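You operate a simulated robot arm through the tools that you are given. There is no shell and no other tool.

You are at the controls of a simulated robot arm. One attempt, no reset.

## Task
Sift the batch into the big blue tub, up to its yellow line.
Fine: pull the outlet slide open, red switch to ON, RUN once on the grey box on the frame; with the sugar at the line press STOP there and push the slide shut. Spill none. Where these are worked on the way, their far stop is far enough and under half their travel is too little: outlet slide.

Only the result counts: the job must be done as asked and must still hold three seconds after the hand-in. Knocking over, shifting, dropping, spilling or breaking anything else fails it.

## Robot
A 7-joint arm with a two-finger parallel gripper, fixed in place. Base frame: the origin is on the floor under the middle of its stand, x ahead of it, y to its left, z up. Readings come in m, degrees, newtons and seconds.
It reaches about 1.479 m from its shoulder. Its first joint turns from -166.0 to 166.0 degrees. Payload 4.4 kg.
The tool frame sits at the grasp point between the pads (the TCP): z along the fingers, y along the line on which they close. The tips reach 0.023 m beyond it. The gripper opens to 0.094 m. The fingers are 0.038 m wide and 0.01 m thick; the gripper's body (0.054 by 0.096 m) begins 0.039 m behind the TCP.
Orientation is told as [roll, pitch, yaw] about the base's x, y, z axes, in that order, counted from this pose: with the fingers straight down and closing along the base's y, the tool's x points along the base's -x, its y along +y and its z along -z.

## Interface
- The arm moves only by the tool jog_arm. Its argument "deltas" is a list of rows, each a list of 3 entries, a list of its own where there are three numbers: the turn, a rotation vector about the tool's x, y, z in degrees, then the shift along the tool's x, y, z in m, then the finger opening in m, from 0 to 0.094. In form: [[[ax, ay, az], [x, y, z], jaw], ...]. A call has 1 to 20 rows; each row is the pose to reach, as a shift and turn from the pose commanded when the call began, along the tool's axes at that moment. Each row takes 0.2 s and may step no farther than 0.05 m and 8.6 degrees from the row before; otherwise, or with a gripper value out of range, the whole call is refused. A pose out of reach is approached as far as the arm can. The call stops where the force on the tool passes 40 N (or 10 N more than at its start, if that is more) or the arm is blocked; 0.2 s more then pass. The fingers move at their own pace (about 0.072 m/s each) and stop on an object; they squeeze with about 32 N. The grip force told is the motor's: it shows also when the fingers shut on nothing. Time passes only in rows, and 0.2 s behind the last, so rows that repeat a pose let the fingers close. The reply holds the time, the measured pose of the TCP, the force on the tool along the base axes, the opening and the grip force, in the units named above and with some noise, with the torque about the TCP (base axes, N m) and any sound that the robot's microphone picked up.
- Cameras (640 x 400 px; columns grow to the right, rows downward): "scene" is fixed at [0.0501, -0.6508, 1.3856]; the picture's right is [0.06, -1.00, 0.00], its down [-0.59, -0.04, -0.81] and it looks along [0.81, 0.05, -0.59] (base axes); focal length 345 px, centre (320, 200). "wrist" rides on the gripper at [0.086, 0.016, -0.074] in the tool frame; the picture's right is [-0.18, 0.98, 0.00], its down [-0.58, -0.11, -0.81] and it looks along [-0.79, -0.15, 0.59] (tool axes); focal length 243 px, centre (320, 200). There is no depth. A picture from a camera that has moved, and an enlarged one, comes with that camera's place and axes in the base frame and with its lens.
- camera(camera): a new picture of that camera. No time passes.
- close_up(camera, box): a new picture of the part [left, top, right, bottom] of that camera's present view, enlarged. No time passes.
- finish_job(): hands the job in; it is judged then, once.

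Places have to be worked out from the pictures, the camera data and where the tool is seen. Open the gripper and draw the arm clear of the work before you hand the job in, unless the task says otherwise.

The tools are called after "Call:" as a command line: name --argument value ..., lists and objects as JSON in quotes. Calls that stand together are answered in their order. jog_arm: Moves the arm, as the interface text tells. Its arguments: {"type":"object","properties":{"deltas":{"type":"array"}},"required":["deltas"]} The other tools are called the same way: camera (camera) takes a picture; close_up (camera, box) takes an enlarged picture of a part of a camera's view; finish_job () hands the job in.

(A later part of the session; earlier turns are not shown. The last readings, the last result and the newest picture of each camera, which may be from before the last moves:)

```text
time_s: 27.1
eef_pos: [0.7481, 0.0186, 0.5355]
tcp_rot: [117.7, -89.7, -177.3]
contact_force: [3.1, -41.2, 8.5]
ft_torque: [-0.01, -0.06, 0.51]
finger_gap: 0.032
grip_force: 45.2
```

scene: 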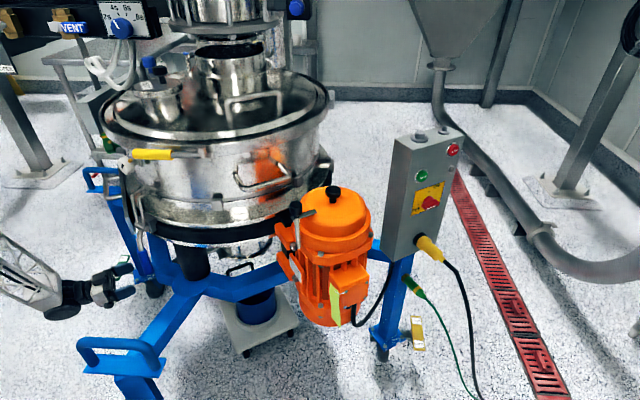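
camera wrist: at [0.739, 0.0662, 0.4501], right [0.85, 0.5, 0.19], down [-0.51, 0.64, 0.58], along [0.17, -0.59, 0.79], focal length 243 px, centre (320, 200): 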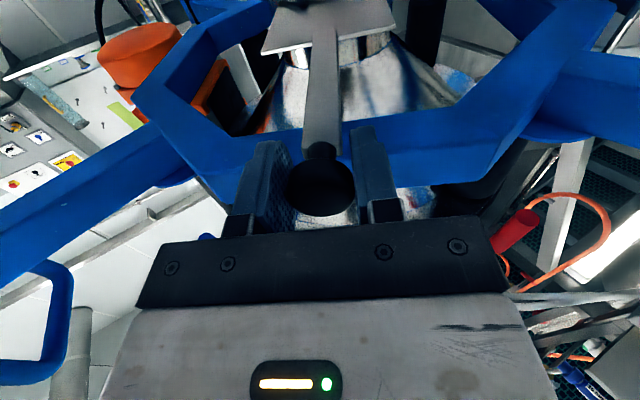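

There's now a 37 N inward reaction along the rod with almost no motion — the far stop, at ~0.125 m total travel. I'll relax the tension, open the fingers and look.

Call:
jog_arm --deltas '[[[0, 0, 0], [0, -0.001, 0.0015], 0.0], [[0, 0, 0], [0, -0.001, 0.002], 0.02], [[0, 0, 0], [0, -0.001, 0.002], 0.045], [[0, 0, 0], [0, -0.001, 0.002], 0.07], [[0, 0, 0], [0, -0.001, 0.002], 0.094], [[0, 0, 0], [0, -0.001, 0.002], 0.094]]'

Call:
camera --camera "wrist"

Call:
close_up --camera "scene" --box '[90, 220, 290, 320]'

```text
time_s: 28.5
eef_pos: [0.7477, 0.0192, 0.5364]
tcp_rot: [112.3, -89.9, -171.7]
contact_force: [-1.5, -0.3, -0.7]
ft_torque: [0.0, -0.03, 0.03]
finger_gap: 0.0941
grip_force: 0.0
```

```text
taken
camera wrist: at [0.7236, 0.0909, 0.4496], right [0.85, 0.5, 0.19], down [-0.51, 0.64, 0.58], along [0.17, -0.59, 0.79], focal length 243 px, centre (320, 200)
```

wrist: 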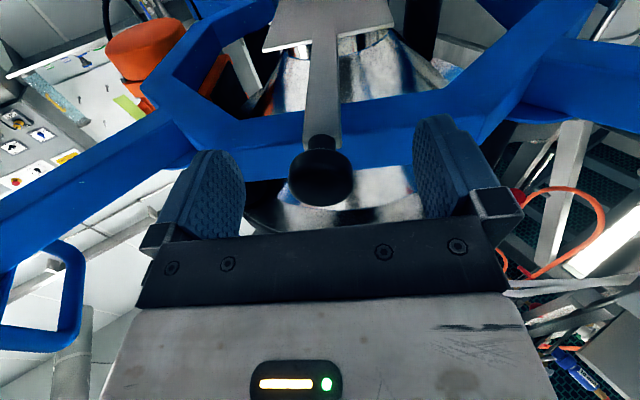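

```text
3.20 times, centred on (190, 270) of scene
camera zoom: at [0.0501, -0.6508, 1.3856], right [0.06, -1.0, 0.0], down [-0.59, -0.04, -0.81], along [0.81, 0.05, -0.59], focal length 1105 px, centre (736, -24)
```

zoom: 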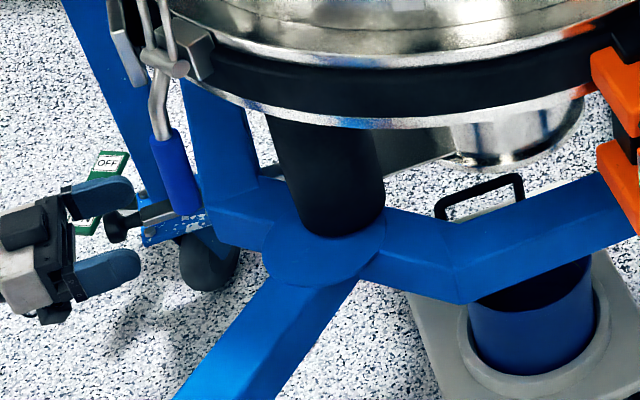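

The slide is clearly out now. Before moving on, I'll check how well the scene camera can see inside the tub.

Call:
close_up --camera "scene" --box '[225, 270, 289, 310]'

Call:
close_up --camera "scene" --box '[400, 120, 480, 220]'

```text
10.00 times, centred on (257, 290) of scene
camera zoom: at [0.0501, -0.6508, 1.3856], right [0.06, -1.0, 0.0], down [-0.59, -0.04, -0.81], along [0.81, 0.05, -0.59], focal length 3453 px, centre (950, -700)
```

zoom: 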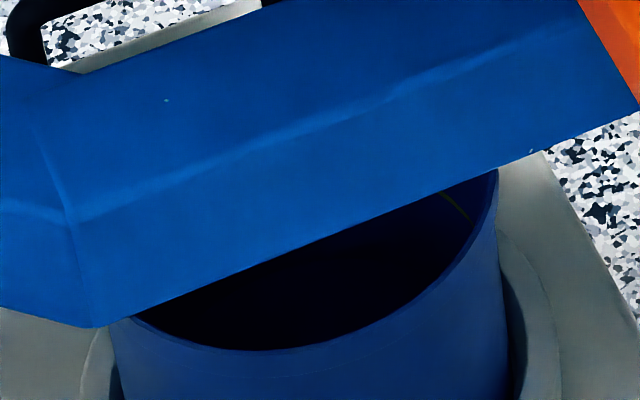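

```text
4.00 times, centred on (440, 170) of scene
camera zoom: at [0.0501, -0.6508, 1.3856], right [0.06, -1.0, 0.0], down [-0.59, -0.04, -0.81], along [0.81, 0.05, -0.59], focal length 1381 px, centre (-160, 320)
```

zoom: 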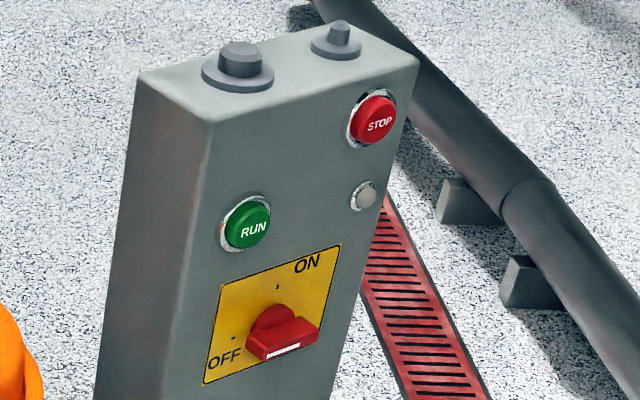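

The scene camera can see into the tub, with the yellow line just visible on the right inner wall. Now I'll back away from the knob and reverse to a vertical gripper pose at the left.

Call:
jog_arm --deltas '[[[0, 0, 0], [0, 0, -0.04], 0.094], [[0, 0, 0], [0, 0, -0.08], 0.094], [[0, 0, 0], [0, 0, -0.12], 0.094], [[-3.336, 5.779, -3.336], [-0.0296, -0.0079, -0.1285], 0.094], [[-6.67, 11.56, -6.67], [-0.0591, -0.0158, -0.1371], 0.094], [[-10.01, 17.34, -10.01], [-0.0887, -0.0237, -0.1456], 0.094], [[-13.34, 23.12, -13.34], [-0.1183, -0.0316, -0.1542], 0.094], [[-16.68, 28.9, -16.68], [-0.1479, -0.0395, -0.1627], 0.094], [[-20.02, 34.67, -20.02], [-0.1774, -0.0474, -0.1713], 0.094], [[-23.35, 40.45, -23.35], [-0.207, -0.0553, -0.1798], 0.094], [[-26.69, 46.23, -26.69], [-0.2366, -0.0632, -0.1883], 0.094], [[-30.02, 52.01, -30.02], [-0.2661, -0.0711, -0.1969], 0.094], [[-33.36, 57.79, -33.36], [-0.2957, -0.079, -0.2054], 0.094], [[-36.7, 63.57, -36.7], [-0.3253, -0.0869, -0.214], 0.094], [[-40.03, 69.35, -40.03], [-0.3548, -0.0948, -0.2225], 0.094], [[-43.37, 75.13, -43.37], [-0.3844, -0.1027, -0.2311], 0.094], [[-46.7, 80.9, -46.7], [-0.414, -0.1106, -0.2396], 0.094]]'

Call:
camera --camera "wrist"

Call:
camera --camera "scene"

```text
time_s: 32.1
eef_pos: [0.529, 0.1687, 0.9477]
tcp_rot: [0.1, -0.2, 0.6]
contact_force: [-0.1, 0.3, 0.4]
ft_torque: [0.0, -0.01, 0.0]
finger_gap: 0.0941
grip_force: 0.0
```

```text
taken
camera wrist: at [0.4402, 0.1841, 1.0222], right [0.18, 0.98, 0.0], down [0.58, -0.1, 0.81], along [0.8, -0.14, -0.59], focal length 243 px, centre (320, 200)
```

wrist: 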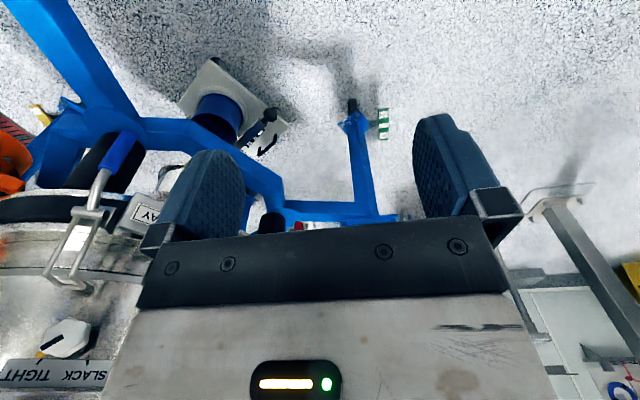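

```text
taken
```

scene: 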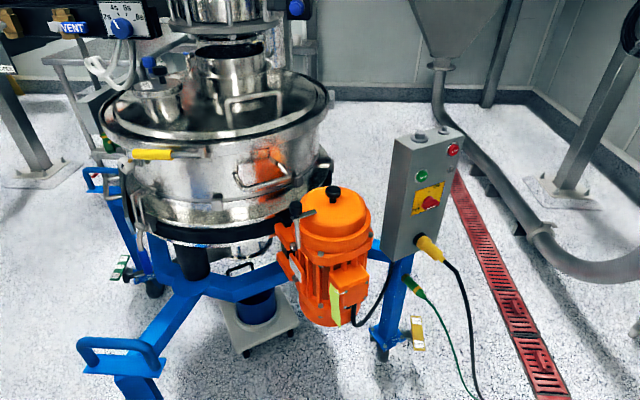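

The slide knob is visibly further out. Now swing back right along the proven path in front of the sieve, rising toward the control box side.

Call:
jog_arm --deltas '[[[0, 0, 0], [0.01, -0.044, 0], 0.094], [[0, 0, 0], [0.02, -0.088, 0], 0.094], [[0, 0, 0], [0.03, -0.132, 0], 0.094], [[0, 0, 0], [0.04, -0.176, 0], 0.094], [[0, 0, 0], [0.05, -0.22, 0], 0.094], [[0, 0, 0], [0.06, -0.264, 0], 0.094], [[0, 0, 0], [0.07, -0.308, 0], 0.094], [[0, 0, 0], [0.08, -0.352, 0], 0.094], [[0, 0, 0], [0.08, -0.396, 0], 0.094], [[0, 0, 0], [0.08, -0.44, 0], 0.094], [[0, 0, 0], [0.08, -0.484, -0.012], 0.094], [[0, 0, 0], [0.08, -0.528, -0.024], 0.094], [[0, 0, 0], [0.08, -0.572, -0.036], 0.094], [[0, 0, 0], [0.08, -0.616, -0.048], 0.094], [[0, 0, 0], [0.08, -0.66, -0.06], 0.094], [[0, 0, 0], [0.08, -0.704, -0.072], 0.094], [[0, 0, 0], [0.08, -0.748, -0.084], 0.094], [[0, 0, 0], [0.08, -0.792, -0.096], 0.094], [[0, 0, 0], [0.08, -0.836, -0.108], 0.094], [[0, 0, 0], [0.08, -0.88, -0.12], 0.094]]'

Call:
camera --camera "wrist"

Call:
camera --camera "scene"

```text
time_s: 36.3
eef_pos: [0.4539, -0.7133, 1.068]
tcp_rot: [0.0, -0.3, 0.5]
contact_force: [0.4, -0.2, 0.1]
ft_torque: [0.01, -0.01, 0.01]
finger_gap: 0.0939
grip_force: 0.0
```

```text
taken
camera wrist: at [0.3659, -0.698, 1.1423], right [0.18, 0.98, 0.0], down [0.58, -0.1, 0.81], along [0.8, -0.14, -0.59], focal length 243 px, centre (320, 200)
```

wrist: 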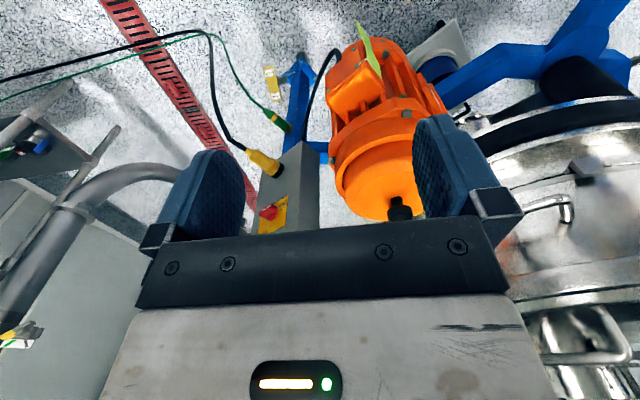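

```text
taken
```

scene: 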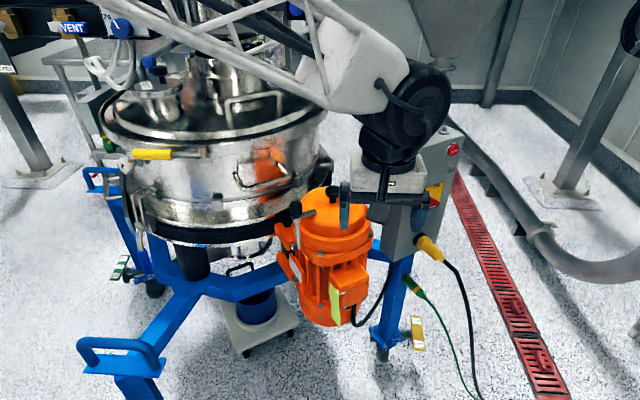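

Now I'll turn the gripper to face the control box from its front-right side, stopping ~0.26 m off its face for a look.

Call:
jog_arm --deltas '[[[-1.61, -4.82, -3.89], [-0.0162, -0.0374, 0.0076], 0.094], [[-3.22, -9.64, -7.78], [-0.0324, -0.0749, 0.0151], 0.094], [[-4.83, -14.47, -11.67], [-0.0487, -0.1123, 0.0227], 0.094], [[-6.44, -19.29, -15.56], [-0.0649, -0.1498, 0.0302], 0.094], [[-8.06, -24.11, -19.44], [-0.0811, -0.1872, 0.0378], 0.094], [[-9.67, -28.93, -23.33], [-0.0973, -0.2247, 0.0453], 0.094], [[-11.28, -33.76, -27.22], [-0.1136, -0.2621, 0.0529], 0.094], [[-12.89, -38.58, -31.11], [-0.1298, -0.2996, 0.0604], 0.094], [[-14.5, -43.4, -35.0], [-0.146, -0.337, 0.068], 0.094]]'

Call:
camera --camera "wrist"

Call:
camera --camera "scene"

```text
time_s: 38.3
eef_pos: [0.6037, -1.0496, 0.9967]
tcp_rot: [0.1, -45.5, 37.4]
contact_force: [0.0, -0.2, -2.4]
ft_torque: [0.08, -0.12, -0.01]
finger_gap: 0.094
grip_force: 0.0
```

```text
taken
camera wrist: at [0.5017, -1.1051, 0.9874], right [-0.5, 0.86, 0.13], down [-0.06, -0.19, 0.98], along [0.87, 0.48, 0.15], focal length 243 px, centre (320, 200)
```

wrist: 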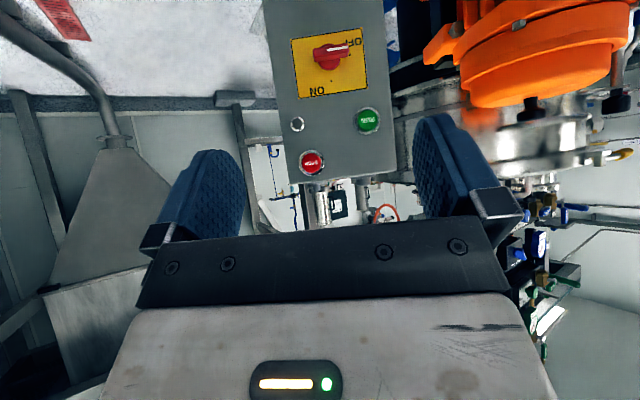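

```text
taken
```

scene: 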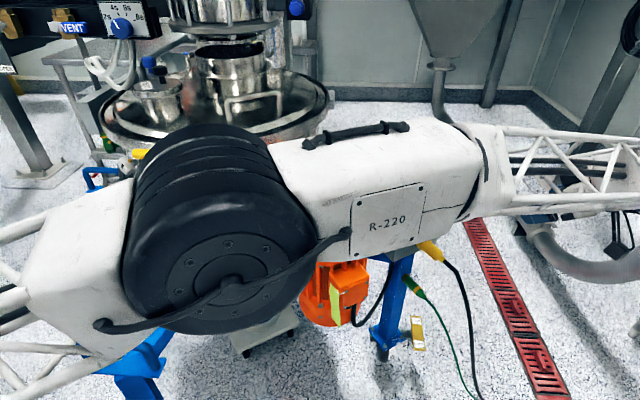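

A nice frontal view of the box. Note the elbow now hides the tub from the scene camera; I'll need to plan for that. Zooming on the box.

Call:
close_up --camera "wrist" --box '[250, 0, 410, 200]'

Call:
close_up --camera "wrist" --box '[280, 10, 380, 110]'

```text
2.00 times, centred on (330, 100) of wrist
camera zoom: at [0.5017, -1.1051, 0.9874], right [-0.5, 0.86, 0.13], down [-0.06, -0.19, 0.98], along [0.87, 0.48, 0.15], focal length 485 px, centre (300, 400)
```

zoom: 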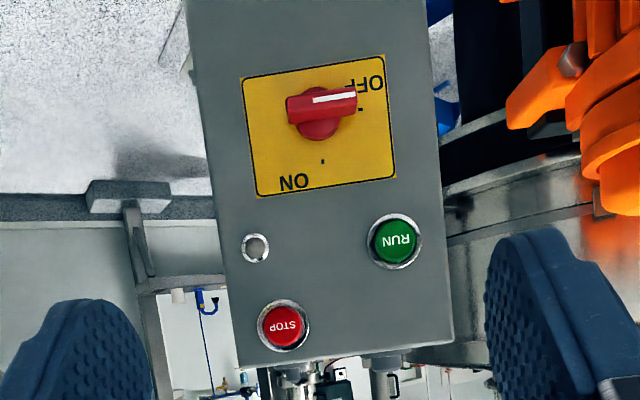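

```text
4.00 times, centred on (330, 60) of wrist
camera zoom: at [0.5017, -1.1051, 0.9874], right [-0.5, 0.86, 0.13], down [-0.06, -0.19, 0.98], along [0.87, 0.48, 0.15], focal length 970 px, centre (280, 760)
```

zoom: 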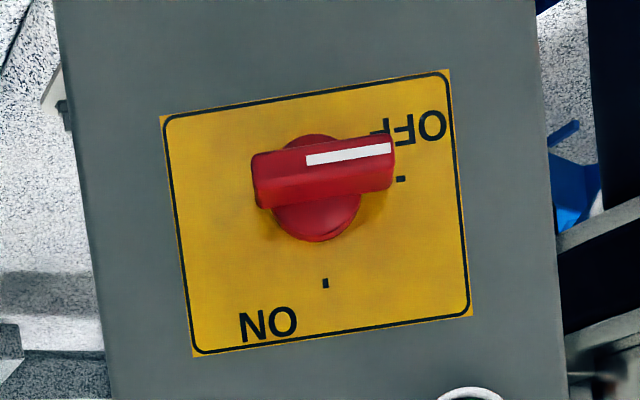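

Triangulating with both cameras: face normal ≈(-0.838,-0.546,0); RUN ≈(0.778,-0.856,0.937), STOP ≈(0.824,-0.931,0.986), red knob bar center (front ridge) ≈(0.781,-0.903,0.845), pointing left to OFF; ON is up (clockwise 90°). I'll square the gripper to the face, 0.2 m out from the knob.

Call:
jog_arm --deltas '[[[0.6, -6.36, 0.24], [0.0124, 0.0034, 0.0183], 0.094], [[1.19, -12.71, 0.49], [0.0249, 0.0068, 0.0366], 0.094], [[1.79, -19.07, 0.73], [0.0373, 0.0102, 0.0549], 0.094], [[2.39, -25.43, 0.98], [0.0498, 0.0136, 0.0733], 0.094], [[2.99, -31.79, 1.22], [0.0622, 0.017, 0.0916], 0.094], [[3.58, -38.14, 1.47], [0.0747, 0.0204, 0.1099], 0.094], [[4.18, -44.5, 1.71], [0.0871, 0.0238, 0.1282], 0.094]]'

Call:
camera --camera "wrist"

Call:
camera --camera "scene"

```text
time_s: 39.9
eef_pos: [0.6125, -1.0122, 0.8485]
tcp_rot: [-56.2, -89.7, 89.2]
contact_force: [-0.1, 0.2, 0.6]
ft_torque: [-0.03, 0.06, 0.02]
finger_gap: 0.0936
grip_force: 0.0
```

```text
taken
camera wrist: at [0.5412, -1.0391, 0.7631], right [-0.54, 0.83, 0.18], down [-0.62, -0.53, 0.58], along [0.58, 0.2, 0.79], focal length 243 px, centre (320, 200)
```

wrist: 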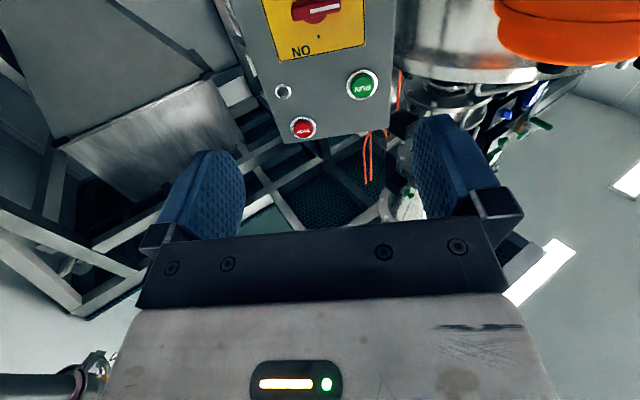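

```text
taken
```

scene: 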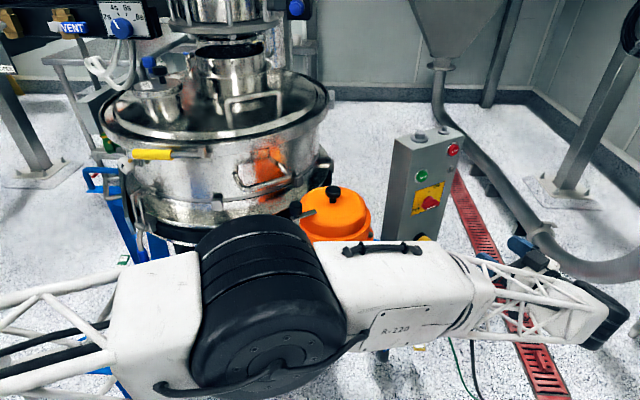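

Square to the face. Now rotating the gripper −90° about its own axis so that the fingers will close above and below the horizontal red bar.

Call:
jog_arm --deltas '[[[0, 0, -8.2], [0, 0, 0], 0.06], [[0, 0, -16.4], [0, 0, 0], 0.06], [[0, 0, -24.6], [0, 0, 0], 0.06], [[0, 0, -32.8], [0, 0, 0], 0.06], [[0, 0, -41.0], [0, 0, 0], 0.06], [[0, 0, -49.2], [0, 0, 0], 0.06], [[0, 0, -57.4], [0, 0, 0], 0.06], [[0, 0, -65.6], [0, 0, 0], 0.06], [[0, 0, -73.8], [0, 0, 0], 0.06], [[0, 0, -82.0], [0, 0, 0], 0.06], [[0, 0, -90], [0, 0, 0], 0.06]]'

Call:
camera --camera "wrist"

Call:
camera --camera "scene"

```text
time_s: 42.3
eef_pos: [0.6161, -1.0158, 0.8522]
tcp_rot: [-89.8, -24.8, 123.1]
contact_force: [0.4, -0.3, 0.2]
ft_torque: [0.02, -0.02, 0.0]
finger_gap: 0.0599
grip_force: 0.0
out of reach, approached as far as the arm can: row 8, 9, 10, 11
```

```text
taken
camera wrist: at [0.5914, -1.1167, 0.8015], right [-0.32, 0.48, -0.81], down [-0.94, -0.04, 0.35], along [0.14, 0.87, 0.47], focal length 243 px, centre (320, 200)
```

wrist: 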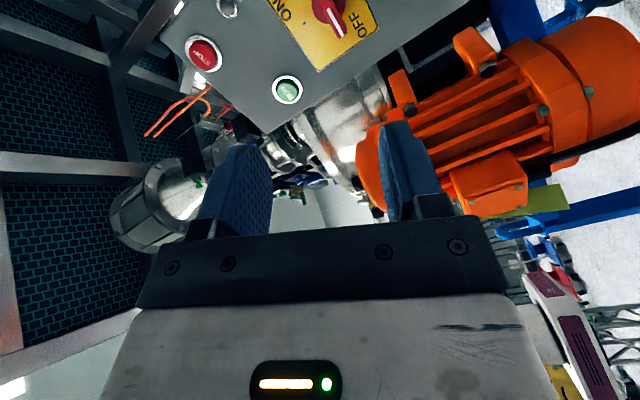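

```text
taken
```

scene: 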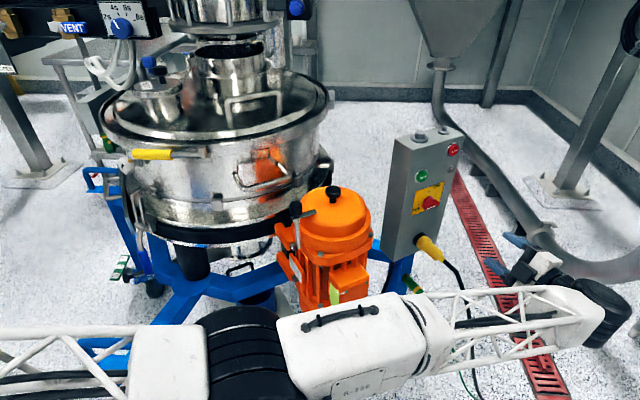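

The wrist hit a joint limit at about −65°. I'll use the other direction instead (grip at +90°, finish at +180°). First a test turn back to see from which commanded pose it counts.

Call:
jog_arm --deltas '[[[0, 0, 8], [0, 0, 0], 0.06], [[0, 0, 16], [0, 0, 0], 0.06], [[0, 0, 24], [0, 0, 0], 0.06], [[0, 0, 32], [0, 0, 0], 0.06]]'

```text
time_s: 43.3
eef_pos: [0.6165, -1.017, 0.8525]
tcp_rot: [-89.6, -56.9, 122.6]
contact_force: [-0.2, -0.7, 0.7]
ft_torque: [0.01, 0.01, -0.04]
finger_gap: 0.0602
grip_force: 0.1
```

Commanded = measured, so I'll continue turning +123° to reach the +90° grip orientation.

Call:
jog_arm --deltas '[[[0, 0, 8.2], [0, 0, 0], 0.06], [[0, 0, 16.4], [0, 0, 0], 0.06], [[0, 0, 24.6], [0, 0, 0], 0.06], [[0, 0, 32.8], [0, 0, 0], 0.06], [[0, 0, 41.0], [0, 0, 0], 0.06], [[0, 0, 49.2], [0, 0, 0], 0.06], [[0, 0, 57.4], [0, 0, 0], 0.06], [[0, 0, 65.6], [0, 0, 0], 0.06], [[0, 0, 73.8], [0, 0, 0], 0.06], [[0, 0, 82.0], [0, 0, 0], 0.06], [[0, 0, 90.2], [0, 0, 0], 0.06], [[0, 0, 98.4], [0, 0, 0], 0.06], [[0, 0, 106.6], [0, 0, 0], 0.06], [[0, 0, 114.8], [0, 0, 0], 0.06], [[0, 0, 123.0], [0, 0, 0], 0.06]]'

Call:
camera --camera "wrist"

Call:
camera --camera "scene"

```text
time_s: 46.5
eef_pos: [0.6181, -1.0165, 0.8516]
tcp_rot: [89.8, -0.1, -56.9]
contact_force: [-0.1, 0.3, -0.2]
ft_torque: [0.01, 0.0, -0.01]
finger_gap: 0.0601
grip_force: 0.1
```

```text
taken
camera wrist: at [0.5061, -0.9838, 0.8684], right [0.1, -0.15, 0.98], down [-0.36, -0.93, -0.11], along [0.93, -0.34, -0.15], focal length 243 px, centre (320, 200)
```

wrist: 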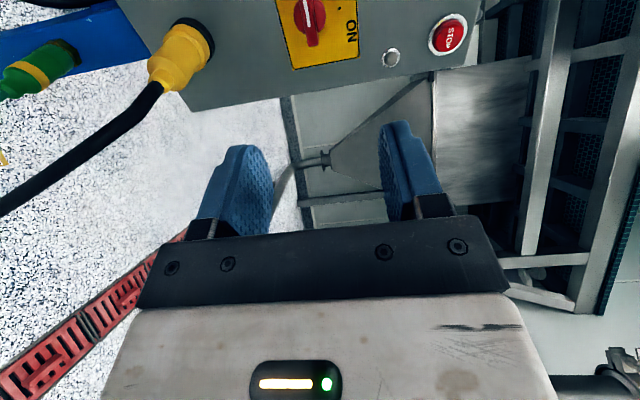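

```text
taken
```

scene: 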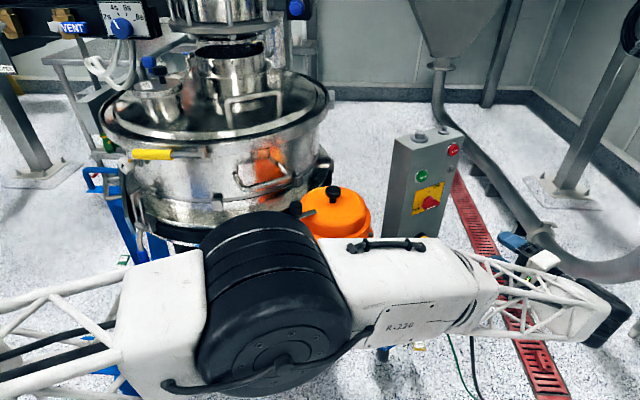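

Gripper is now at the +90° orientation (fingers closing vertically). I'll zoom in on the knob to refine its position.

Call:
close_up --camera "wrist" --box '[260, 0, 380, 80]'

Call:
close_up --camera "wrist" --box '[120, 0, 480, 120]'

```text
5.00 times, centred on (320, 40) of wrist
camera zoom: at [0.5061, -0.9838, 0.8684], right [0.1, -0.15, 0.98], down [-0.36, -0.93, -0.11], along [0.93, -0.34, -0.15], focal length 1213 px, centre (320, 1000)
```

zoom: 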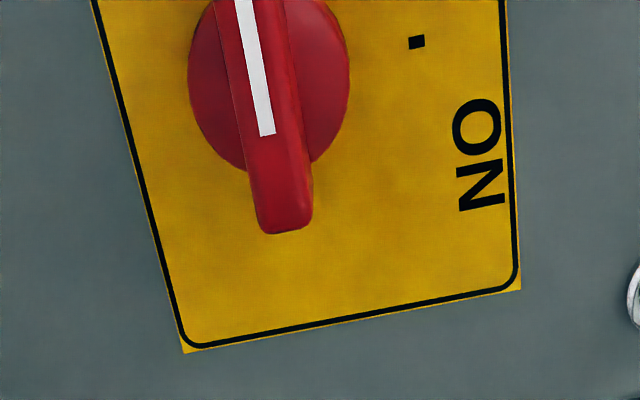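

```text
1.78 times, centred on (300, 60) of wrist
camera zoom: at [0.5061, -0.9838, 0.8684], right [0.1, -0.15, 0.98], down [-0.36, -0.93, -0.11], along [0.93, -0.34, -0.15], focal length 431 px, centre (356, 449)
```

zoom: 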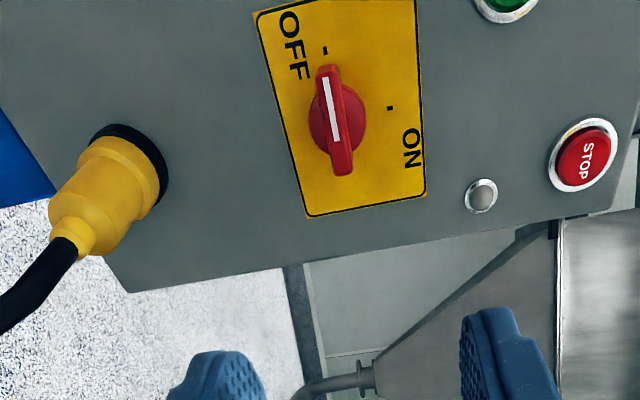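

Refined knob center ≈(0.779,-0.901,0.844). I'll align and advance 0.15 m, then check before the final approach.

Call:
jog_arm --deltas '[[[0, 0, 0], [0.004, -0.003, 0.03], 0.06], [[0, 0, 0], [0.009, -0.0076, 0.06], 0.06], [[0, 0, 0], [0.009, -0.0076, 0.09], 0.06], [[0, 0, 0], [0.009, -0.0076, 0.12], 0.06], [[0, 0, 0], [0.009, -0.0076, 0.15], 0.06]]'

Call:
camera --camera "wrist"

Call:
camera --camera "scene"

```text
time_s: 47.7
eef_pos: [0.7382, -0.9256, 0.8425]
tcp_rot: [89.7, -0.1, -57.0]
contact_force: [0.3, -0.2, -0.4]
ft_torque: [-0.01, 0.04, -0.03]
finger_gap: 0.0601
grip_force: 0.0
```

```text
taken
camera wrist: at [0.6271, -0.8945, 0.8587], right [0.1, -0.15, 0.98], down [-0.36, -0.93, -0.1], along [0.93, -0.34, -0.15], focal length 243 px, centre (320, 200)
```

wrist: 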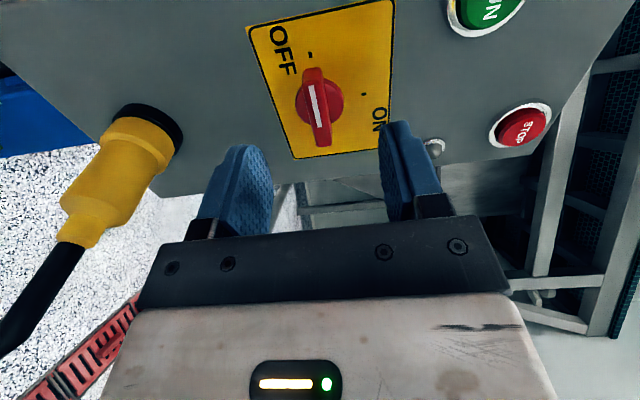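

```text
taken
```

scene: 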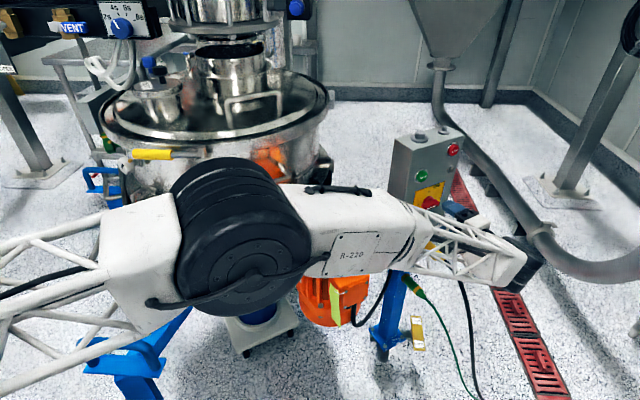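

Zooming on the knob again at this closer range to get the alignment right.

Call:
close_up --camera "wrist" --box '[260, 50, 380, 170]'

Call:
close_up --camera "scene" --box '[400, 150, 500, 250]'

```text
3.33 times, centred on (320, 110) of wrist
camera zoom: at [0.6271, -0.8945, 0.8587], right [0.1, -0.15, 0.98], down [-0.36, -0.93, -0.1], along [0.93, -0.34, -0.15], focal length 809 px, centre (320, 500)
```

zoom: 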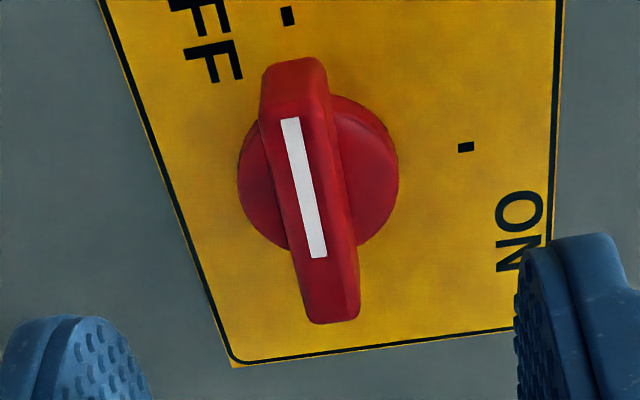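

```text
4.00 times, centred on (450, 200) of scene
camera zoom: at [0.0501, -0.6508, 1.3856], right [0.06, -1.0, 0.0], down [-0.59, -0.04, -0.81], along [0.81, 0.05, -0.59], focal length 1381 px, centre (-200, 200)
```

zoom: 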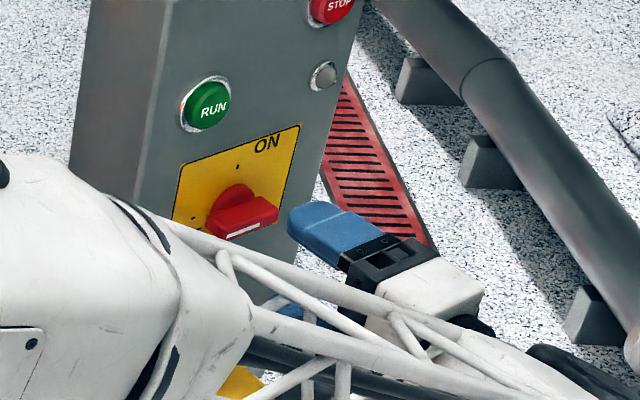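

The TCP is aligned with the knob axis within ~2 mm. Advancing 0.043 m so the pads straddle the bar.

Call:
jog_arm --deltas '[[[0, 0, 0], [0, 0, 0.012], 0.06], [[0, 0, 0], [0, 0, 0.024], 0.06], [[0, 0, 0], [0, 0, 0.034], 0.06], [[0, 0, 0], [0, 0, 0.043], 0.06]]'

Call:
camera --camera "wrist"

Call:
close_up --camera "wrist" --box '[240, 100, 400, 220]'

```text
time_s: 48.7
eef_pos: [0.7733, -0.9033, 0.844]
tcp_rot: [89.9, -0.3, -56.8]
contact_force: [0.0, -0.8, -0.7]
ft_torque: [-0.02, -0.01, 0.0]
finger_gap: 0.0602
grip_force: 0.1
```

```text
taken
camera wrist: at [0.6632, -0.8706, 0.86], right [0.1, -0.15, 0.98], down [-0.36, -0.93, -0.1], along [0.93, -0.34, -0.15], focal length 243 px, centre (320, 200)
```

wrist: 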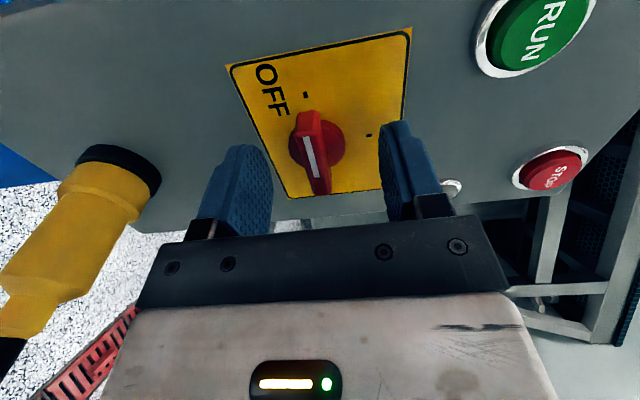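

```text
3.33 times, centred on (320, 160) of wrist
camera zoom: at [0.6632, -0.8706, 0.86], right [0.1, -0.15, 0.98], down [-0.36, -0.93, -0.1], along [0.93, -0.34, -0.15], focal length 809 px, centre (320, 333)
```

zoom: 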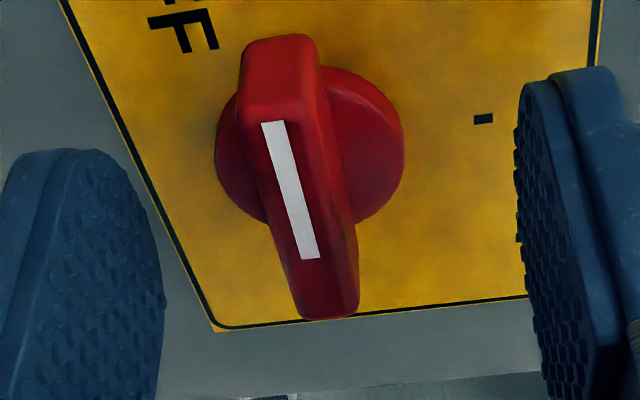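

The bar is centered between the pads; I'll go 6 mm deeper, shift 3 mm left and close on it.

Call:
jog_arm --deltas '[[[0, 0, 0], [0.003, -0.001, 0.006], 0.06], [[0, 0, 0], [0.003, -0.001, 0.006], 0.04], [[0, 0, 0], [0.003, -0.001, 0.006], 0.02], [[0, 0, 0], [0.003, -0.001, 0.006], 0.0], [[0, 0, 0], [0.003, -0.001, 0.006], 0.0]]'

Call:
camera --camera "wrist"

```text
time_s: 49.9
eef_pos: [0.7779, -0.8979, 0.8409]
tcp_rot: [89.7, 0.0, -56.8]
contact_force: [3.4, -4.5, -22.2]
ft_torque: [0.29, 0.11, -0.74]
finger_gap: 0.0119
grip_force: 44.7
```

```text
taken
camera wrist: at [0.6661, -0.8651, 0.8566], right [0.1, -0.15, 0.98], down [-0.36, -0.93, -0.11], along [0.93, -0.34, -0.15], focal length 243 px, centre (320, 200)
```

wrist: 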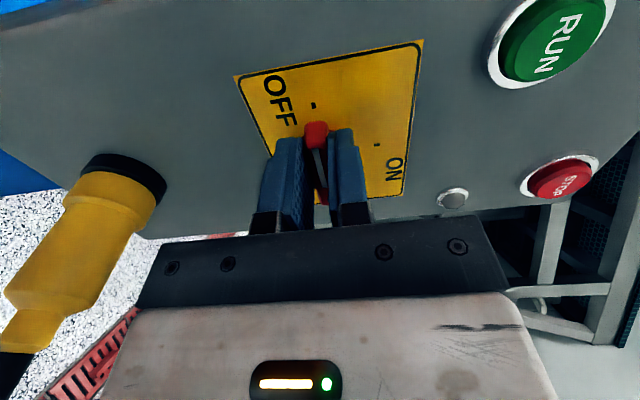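

The bar is gripped (gap 0.012). Force shows I'm ~1 mm high. Starting the clockwise turn (+z about the tool) in stages with a small downward correction.

Call:
jog_arm --deltas '[[[0, 0, 0], [0, -0.0012, 0], 0.0], [[0, 0, 6], [0, -0.0012, 0], 0.0], [[0, 0, 12], [0, -0.0012, 0], 0.0], [[0, 0, 18], [0, -0.0012, 0], 0.0]]'

Call:
camera --camera "wrist"

```text
time_s: 50.9
eef_pos: [0.777, -0.898, 0.8433]
tcp_rot: [89.8, 17.9, -56.9]
contact_force: [-14.9, 26.9, 3.8]
ft_torque: [0.55, -0.72, 1.21]
finger_gap: 0.0119
grip_force: 45.8
```

```text
taken
camera wrist: at [0.6714, -0.8735, 0.886], right [0.26, -0.4, 0.88], down [-0.39, -0.88, -0.28], along [0.88, -0.27, -0.39], focal length 243 px, centre (320, 200)
```

wrist: 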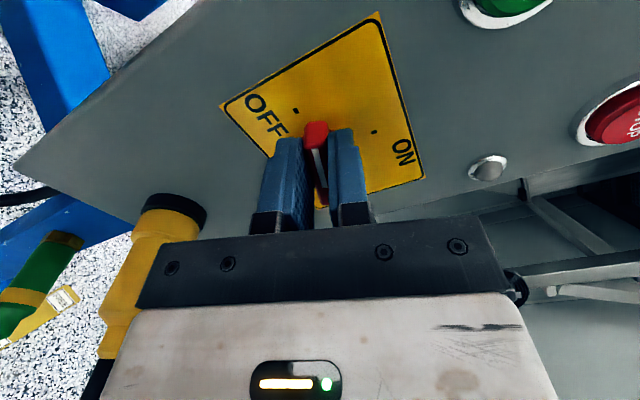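

The knob turns with the gripper. Reaction pushes along the bar (+x_t ≈30 N), so I'll comply ~1.5 mm and continue turning.

Call:
jog_arm --deltas '[[[0, 0, 3], [0.001, -0.0003, 0], 0.0], [[0, 0, 9], [0.0018, -0.0003, 0], 0.0], [[0, 0, 15], [0.0018, -0.0003, 0], 0.0], [[0, 0, 21], [0.0018, -0.0003, 0], 0.0]]'

```text
time_s: 51.5
eef_pos: [0.7779, -0.8981, 0.8447]
tcp_rot: [89.9, 23.6, -57.2]
contact_force: [7.6, -8.9, -1.0]
ft_torque: [0.24, -0.53, -0.5]
finger_gap: 0.0116
grip_force: 44.8
stopped in row 2: the force on the tool passed its limit at 44 N (the readings are from after the stop); the commanded pose is now the measured one
```

Stopped on a force transient at ~24°. Continuing with smaller steps, reading the force each time.

Call:
jog_arm --deltas '[[[0, 0, 3], [-0.0005, 0, 0], 0.0], [[0, 0, 6], [-0.0005, 0, 0], 0.0]]'

```text
time_s: 52.1
eef_pos: [0.7774, -0.8995, 0.8456]
tcp_rot: [89.8, 29.6, -57.2]
contact_force: [22.0, -22.3, -1.6]
ft_torque: [0.29, -0.82, -0.17]
finger_gap: 0.0121
grip_force: 44.6
```

Force pattern suggests the knob axis is several mm below the TCP, so I should let the TCP swing right as I turn. Applying that compensation.

Call:
jog_arm --deltas '[[[0, 0, 3], [-0.0009, 0.0005, 0], 0.0], [[0, 0, 6], [-0.0014, 0.0008, 0], 0.0]]'

Call:
camera --camera "wrist"

```text
time_s: 52.7
eef_pos: [0.7776, -0.8998, 0.8471]
tcp_rot: [89.8, 35.7, -57.1]
contact_force: [-9.4, 20.4, 17.0]
ft_torque: [0.4, -0.63, 0.04]
finger_gap: 0.0121
grip_force: 44.9
```

```text
taken
camera wrist: at [0.6812, -0.8884, 0.9113], right [0.4, -0.6, 0.69], down [-0.45, -0.78, -0.42], along [0.8, -0.15, -0.58], focal length 243 px, centre (320, 200)
```

wrist: 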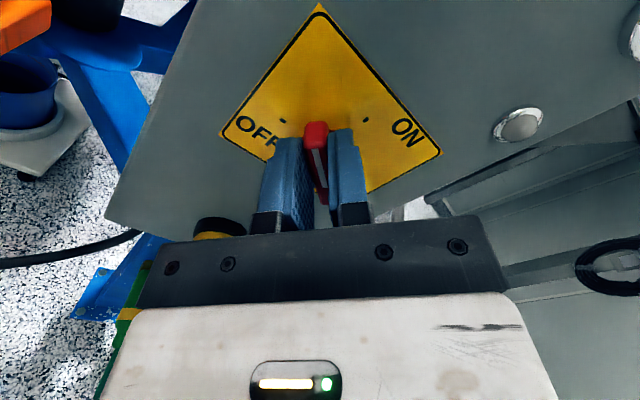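

Refining: the axis appears ~4 mm right and ~3 mm below the TCP. Continuing 12° with matching compensation.

Call:
jog_arm --deltas '[[[0, 0, 3], [0.0004, 0.0004, 0], 0.0], [[0, 0, 6], [0.0006, 0.0006, 0], 0.0], [[0, 0, 9], [0.0007, 0.0008, 0], 0.0], [[0, 0, 12], [0.0007, 0.001, 0], 0.0]]'

```text
time_s: 53.6
eef_pos: [0.7798, -0.9006, 0.8486]
tcp_rot: [89.7, 45.9, -57.4]
contact_force: [4.2, -2.9, -1.9]
ft_torque: [0.2, -0.38, -0.48]
finger_gap: 0.0121
grip_force: 45.2
stopped in row 4: the force on the tool passed its limit at 44 N (the readings are from after the stop); the commanded pose is now the measured one
```

Forces are near zero now at 46°. The axis sits ~5 mm along the bar from the TCP, so I'll use a proper arc: +y_t 0.5 mm per 6°.

Call:
jog_arm --deltas '[[[0, 0, 4], [0, 0.0003, 0], 0.0], [[0, 0, 8], [0, 0.0006, 0], 0.0], [[0, 0, 12], [-0.0001, 0.0009, 0], 0.0]]'

```text
time_s: 54.2
eef_pos: [0.7787, -0.9014, 0.8504]
tcp_rot: [89.8, 51.5, -57.5]
contact_force: [10.6, -13.6, -6.7]
ft_torque: [0.16, -0.51, -0.63]
finger_gap: 0.0119
grip_force: 44.9
stopped in row 2: the force on the tool passed its limit at 44 N (the readings are from after the stop); the commanded pose is now the measured one
```

From the TCP track, the true pivot is ~11.6 mm from the TCP toward the bar's tail — so I'll use an arc with that radius.

Call:
jog_arm --deltas '[[[0, 0, 4], [-0.0003, 0.001, 0], 0.0], [[0, 0, 8], [-0.0005, 0.0018, 0], 0.0], [[0, 0, 12], [-0.0006, 0.0026, 0], 0.0]]'

Call:
camera --camera "wrist"

```text
time_s: 55.0
eef_pos: [0.7815, -0.9035, 0.8525]
tcp_rot: [89.6, 63.6, -57.6]
contact_force: [-9.2, 4.2, 3.2]
ft_torque: [0.91, -1.27, 0.22]
finger_gap: 0.0121
grip_force: 45.0
```

```text
taken
camera wrist: at [0.7035, -0.9228, 0.9364], right [0.52, -0.81, 0.27], down [-0.59, -0.57, -0.57], along [0.61, 0.13, -0.78], focal length 243 px, centre (320, 200)
```

wrist: 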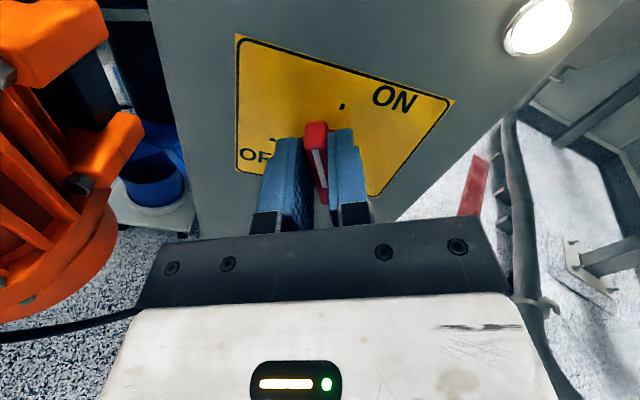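

Forces are low and the indicator lamp on the box has lit. Continuing the turn to the ON position on the same arc.

Call:
jog_arm --deltas '[[[0, 0, 4], [0.0001, 0.0007, 0], 0.0], [[0, 0, 8], [0, 0.0015, 0], 0.0], [[0, 0, 12], [-0.0001, 0.0023, 0], 0.0], [[0, 0, 16], [-0.0003, 0.0031, 0], 0.0]]'

Call:
camera --camera "wrist"

```text
time_s: 56.0
eef_pos: [0.7828, -0.905, 0.8522]
tcp_rot: [88.9, 79.1, -58.5]
contact_force: [9.6, -12.7, -5.8]
ft_torque: [-0.11, -0.2, -0.87]
finger_gap: 0.012
grip_force: 45.3
stopped in row 4: the force on the tool passed its limit at 43 N (the readings are from after the stop); the commanded pose is now the measured one
```

```text
taken
camera wrist: at [0.718, -0.9452, 0.941], right [0.54, -0.84, 0.0], down [-0.68, -0.44, -0.59], along [0.5, 0.31, -0.81], focal length 243 px, centre (320, 200)
```

wrist: 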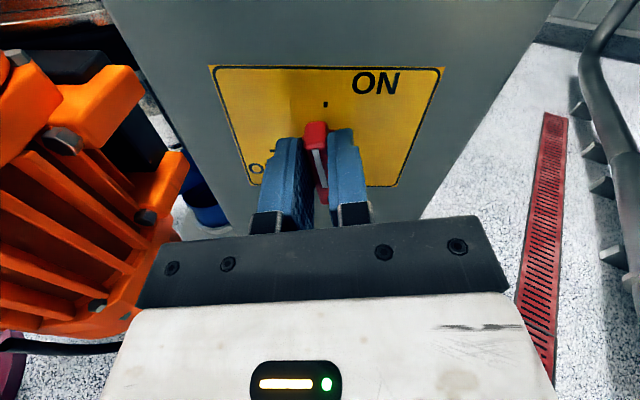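

Pointer is close to the ON mark (79°). Finishing the last ~11°.

Call:
jog_arm --deltas '[[[0, 0, 3], [-0.0002, 0.001, 0], 0.0], [[0, 0, 6], [-0.0003, 0.0016, 0], 0.0], [[0, 0, 9], [-0.0004, 0.0022, 0], 0.0], [[0, 0, 11], [-0.0004, 0.0026, 0], 0.0]]'

Call:
close_up --camera "wrist" --box '[200, 50, 460, 220]'

```text
time_s: 57.0
eef_pos: [0.7839, -0.9084, 0.8528]
tcp_rot: [-36.1, 89.7, 176.5]
contact_force: [5.0, -9.2, -4.0]
ft_torque: [0.42, -0.95, -0.73]
finger_gap: 0.012
grip_force: 45.0
```

```text
2.35 times, centred on (330, 135) of wrist
camera zoom: at [0.7284, -0.9616, 0.9397], right [0.53, -0.83, -0.19], down [-0.74, -0.34, -0.58], along [0.41, 0.44, -0.79], focal length 571 px, centre (296, 353)
```

zoom: 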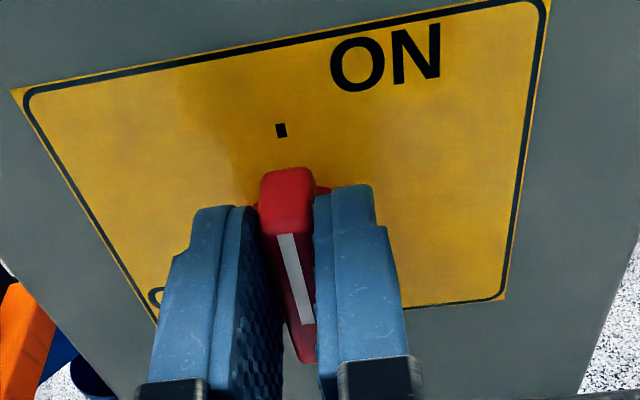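

The pointer is at the ON mark. Opening the fingers and backing straight out.

Call:
jog_arm --deltas '[[[0, 0, 0], [0, 0, 0], 0.02], [[0, 0, 0], [0, 0, 0], 0.04], [[0, 0, 0], [0, 0, 0], 0.05], [[0, 0, 0], [0, 0, -0.02], 0.05], [[0, 0, 0], [0, 0, -0.05], 0.05], [[0, 0, 0], [0, 0, -0.08], 0.05], [[0, 0, 0], [0, 0, -0.11], 0.05]]'

Call:
camera --camera "wrist"

Call:
camera --camera "scene"

```text
time_s: 58.6
eef_pos: [0.692, -0.9673, 0.8532]
tcp_rot: [-31.8, 89.6, -179.0]
contact_force: [0.8, -0.4, 0.1]
ft_torque: [-0.02, -0.03, 0.02]
finger_gap: 0.05
grip_force: 0.0
```

```text
taken
camera wrist: at [0.6378, -1.0196, 0.9408], right [0.53, -0.83, -0.19], down [-0.74, -0.34, -0.58], along [0.41, 0.44, -0.79], focal length 243 px, centre (320, 200)
```

wrist: 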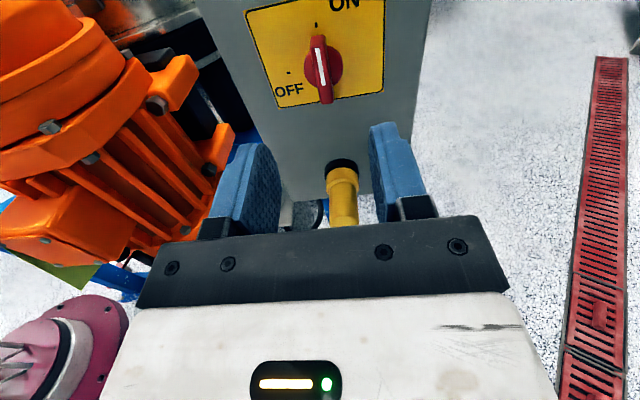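

```text
taken
```

scene: 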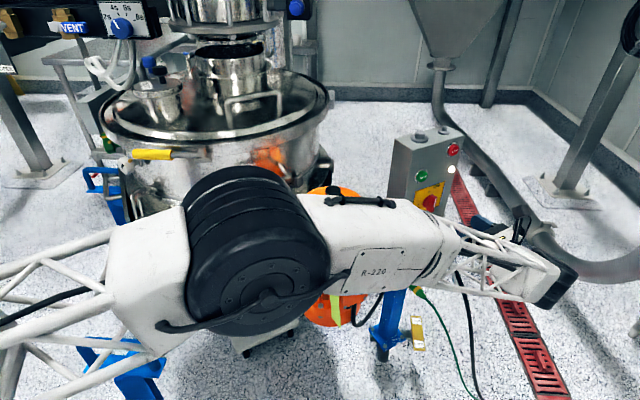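

Switch is ON and the lamp is lit. The box mid-line (h≈1.188) matches the found knob axis, so RUN should be at ≈(0.778,-0.859,0.937) and STOP ≈(0.826,-0.933,0.986). I'll close the fingers and hover in front of RUN.

Call:
jog_arm --deltas '[[[0, 0, 0], [0.02, -0.011, 0], 0.03], [[0, 0, 0], [0.04, -0.022, 0], 0.01], [[0, 0, 0], [0.06, -0.033, 0.01], 0.0], [[0, 0, 0], [0.08, -0.0444, 0.03], 0.0], [[0, 0, 0], [0.084, -0.0444, 0.055], 0.0], [[0, 0, 0], [0.084, -0.0444, 0.07], 0.0]]'

Call:
camera --camera "wrist"

Call:
camera --camera "scene"

```text
time_s: 60.0
eef_pos: [0.7256, -0.8923, 0.9375]
tcp_rot: [-29.8, 89.8, -177.2]
contact_force: [-0.3, 0.9, 0.2]
ft_torque: [0.0, -0.03, 0.02]
finger_gap: 0.0
grip_force: 32.7
```

```text
taken
camera wrist: at [0.6699, -0.9455, 1.0251], right [0.53, -0.83, -0.19], down [-0.74, -0.34, -0.58], along [0.41, 0.44, -0.79], focal length 243 px, centre (320, 200)
```

wrist: 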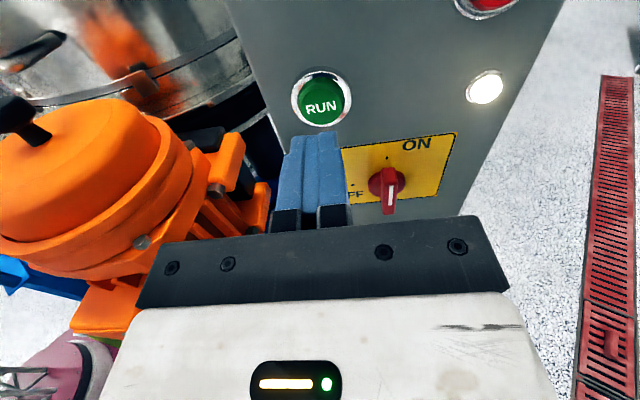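

```text
taken
```

scene: 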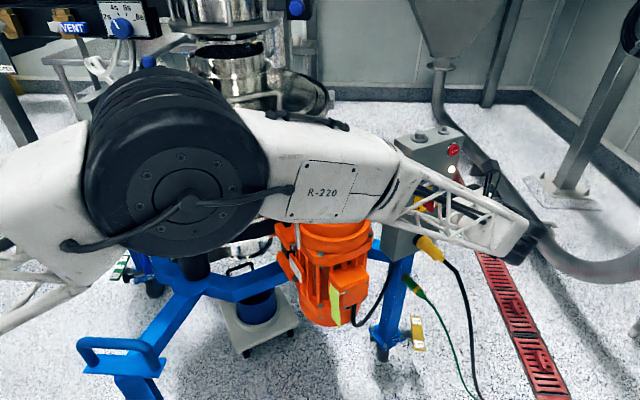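

Aim checks out (RUN at h≈1.145, z≈0.940; TCP h 1.144, z 0.9375), and in this pose the scene camera sees the tub. Pressing RUN gently now.

Call:
jog_arm --deltas '[[[0, 0, 0], [0.002, 0, 0.015], 0.0], [[0, 0, 0], [0.002, 0, 0.03], 0.0], [[0, 0, 0], [0.002, 0, 0.036], 0.0], [[0, 0, 0], [0.002, 0, 0.039], 0.0], [[0, 0, 0], [0.002, 0, 0.042], 0.0], [[0, 0, 0], [0.002, 0, 0.044], 0.0]]'

Call:
close_up --camera "wrist" --box '[240, 40, 420, 220]'

Call:
close_up --camera "scene" --box '[225, 270, 289, 310]'

```text
time_s: 61.4
eef_pos: [0.7627, -0.8685, 0.9387]
tcp_rot: [-34.2, 89.7, 178.5]
contact_force: [-2.0, -0.9, -0.3]
ft_torque: [0.02, 0.01, 0.01]
finger_gap: 0.0002
grip_force: 32.1
```

```text
2.22 times, centred on (330, 130) of wrist
camera zoom: at [0.7079, -0.9223, 1.0262], right [0.53, -0.83, -0.19], down [-0.74, -0.34, -0.58], along [0.41, 0.44, -0.79], focal length 539 px, centre (298, 356)
```

zoom: 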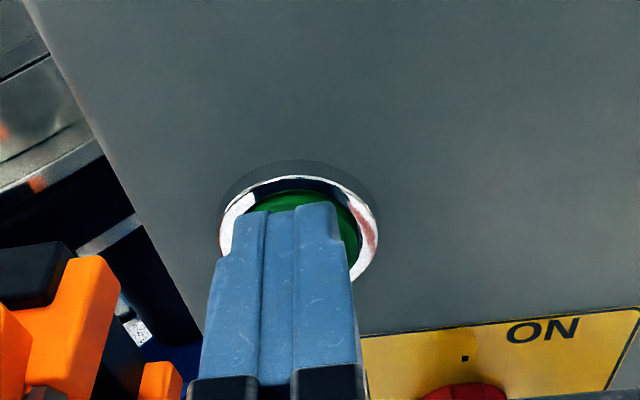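

```text
10.00 times, centred on (257, 290) of scene
camera zoom: at [0.0501, -0.6508, 1.3856], right [0.06, -1.0, 0.0], down [-0.59, -0.04, -0.81], along [0.81, 0.05, -0.59], focal length 3453 px, centre (950, -700)
```

zoom: 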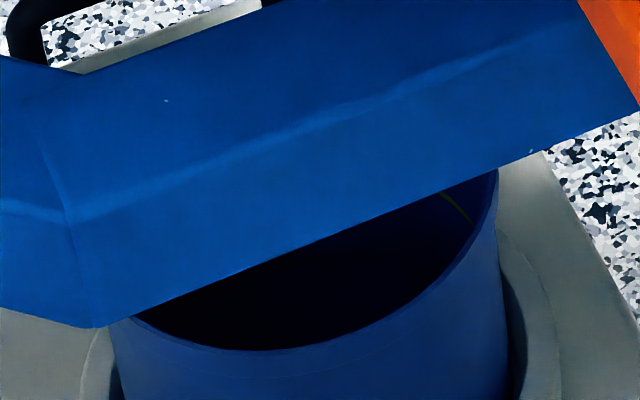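

The fingertips are just touching the RUN button (2 N). Pressing a few millimetres further.

Call:
jog_arm --deltas '[[[0, 0, 0], [0, 0, 0.002], 0.0], [[0, 0, 0], [0, 0, 0.004], 0.0], [[0, 0, 0], [0, 0, 0.005], 0.0]]'

Call:
close_up --camera "scene" --box '[225, 250, 289, 310]'

```text
time_s: 62.2
eef_pos: [0.7667, -0.8658, 0.9384]
tcp_rot: [-26.7, 89.7, -174.2]
contact_force: [-9.7, -15.6, 1.3]
ft_torque: [0.02, -0.03, -0.24]
finger_gap: 0.0001
grip_force: 31.6
heard: click
```

```text
6.67 times, centred on (257, 280) of scene
camera zoom: at [0.0501, -0.6508, 1.3856], right [0.06, -1.0, 0.0], down [-0.59, -0.04, -0.81], along [0.81, 0.05, -0.59], focal length 2302 px, centre (740, -333)
```

zoom: 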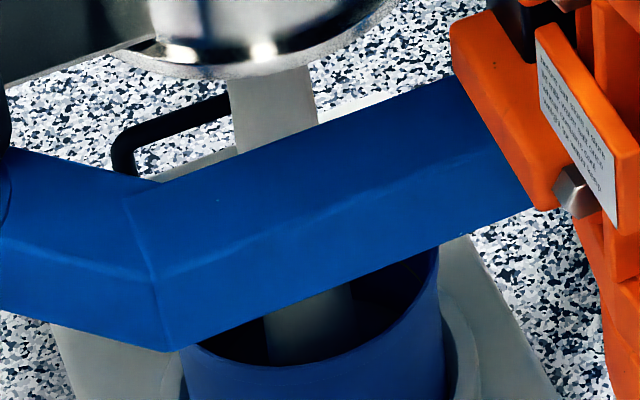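

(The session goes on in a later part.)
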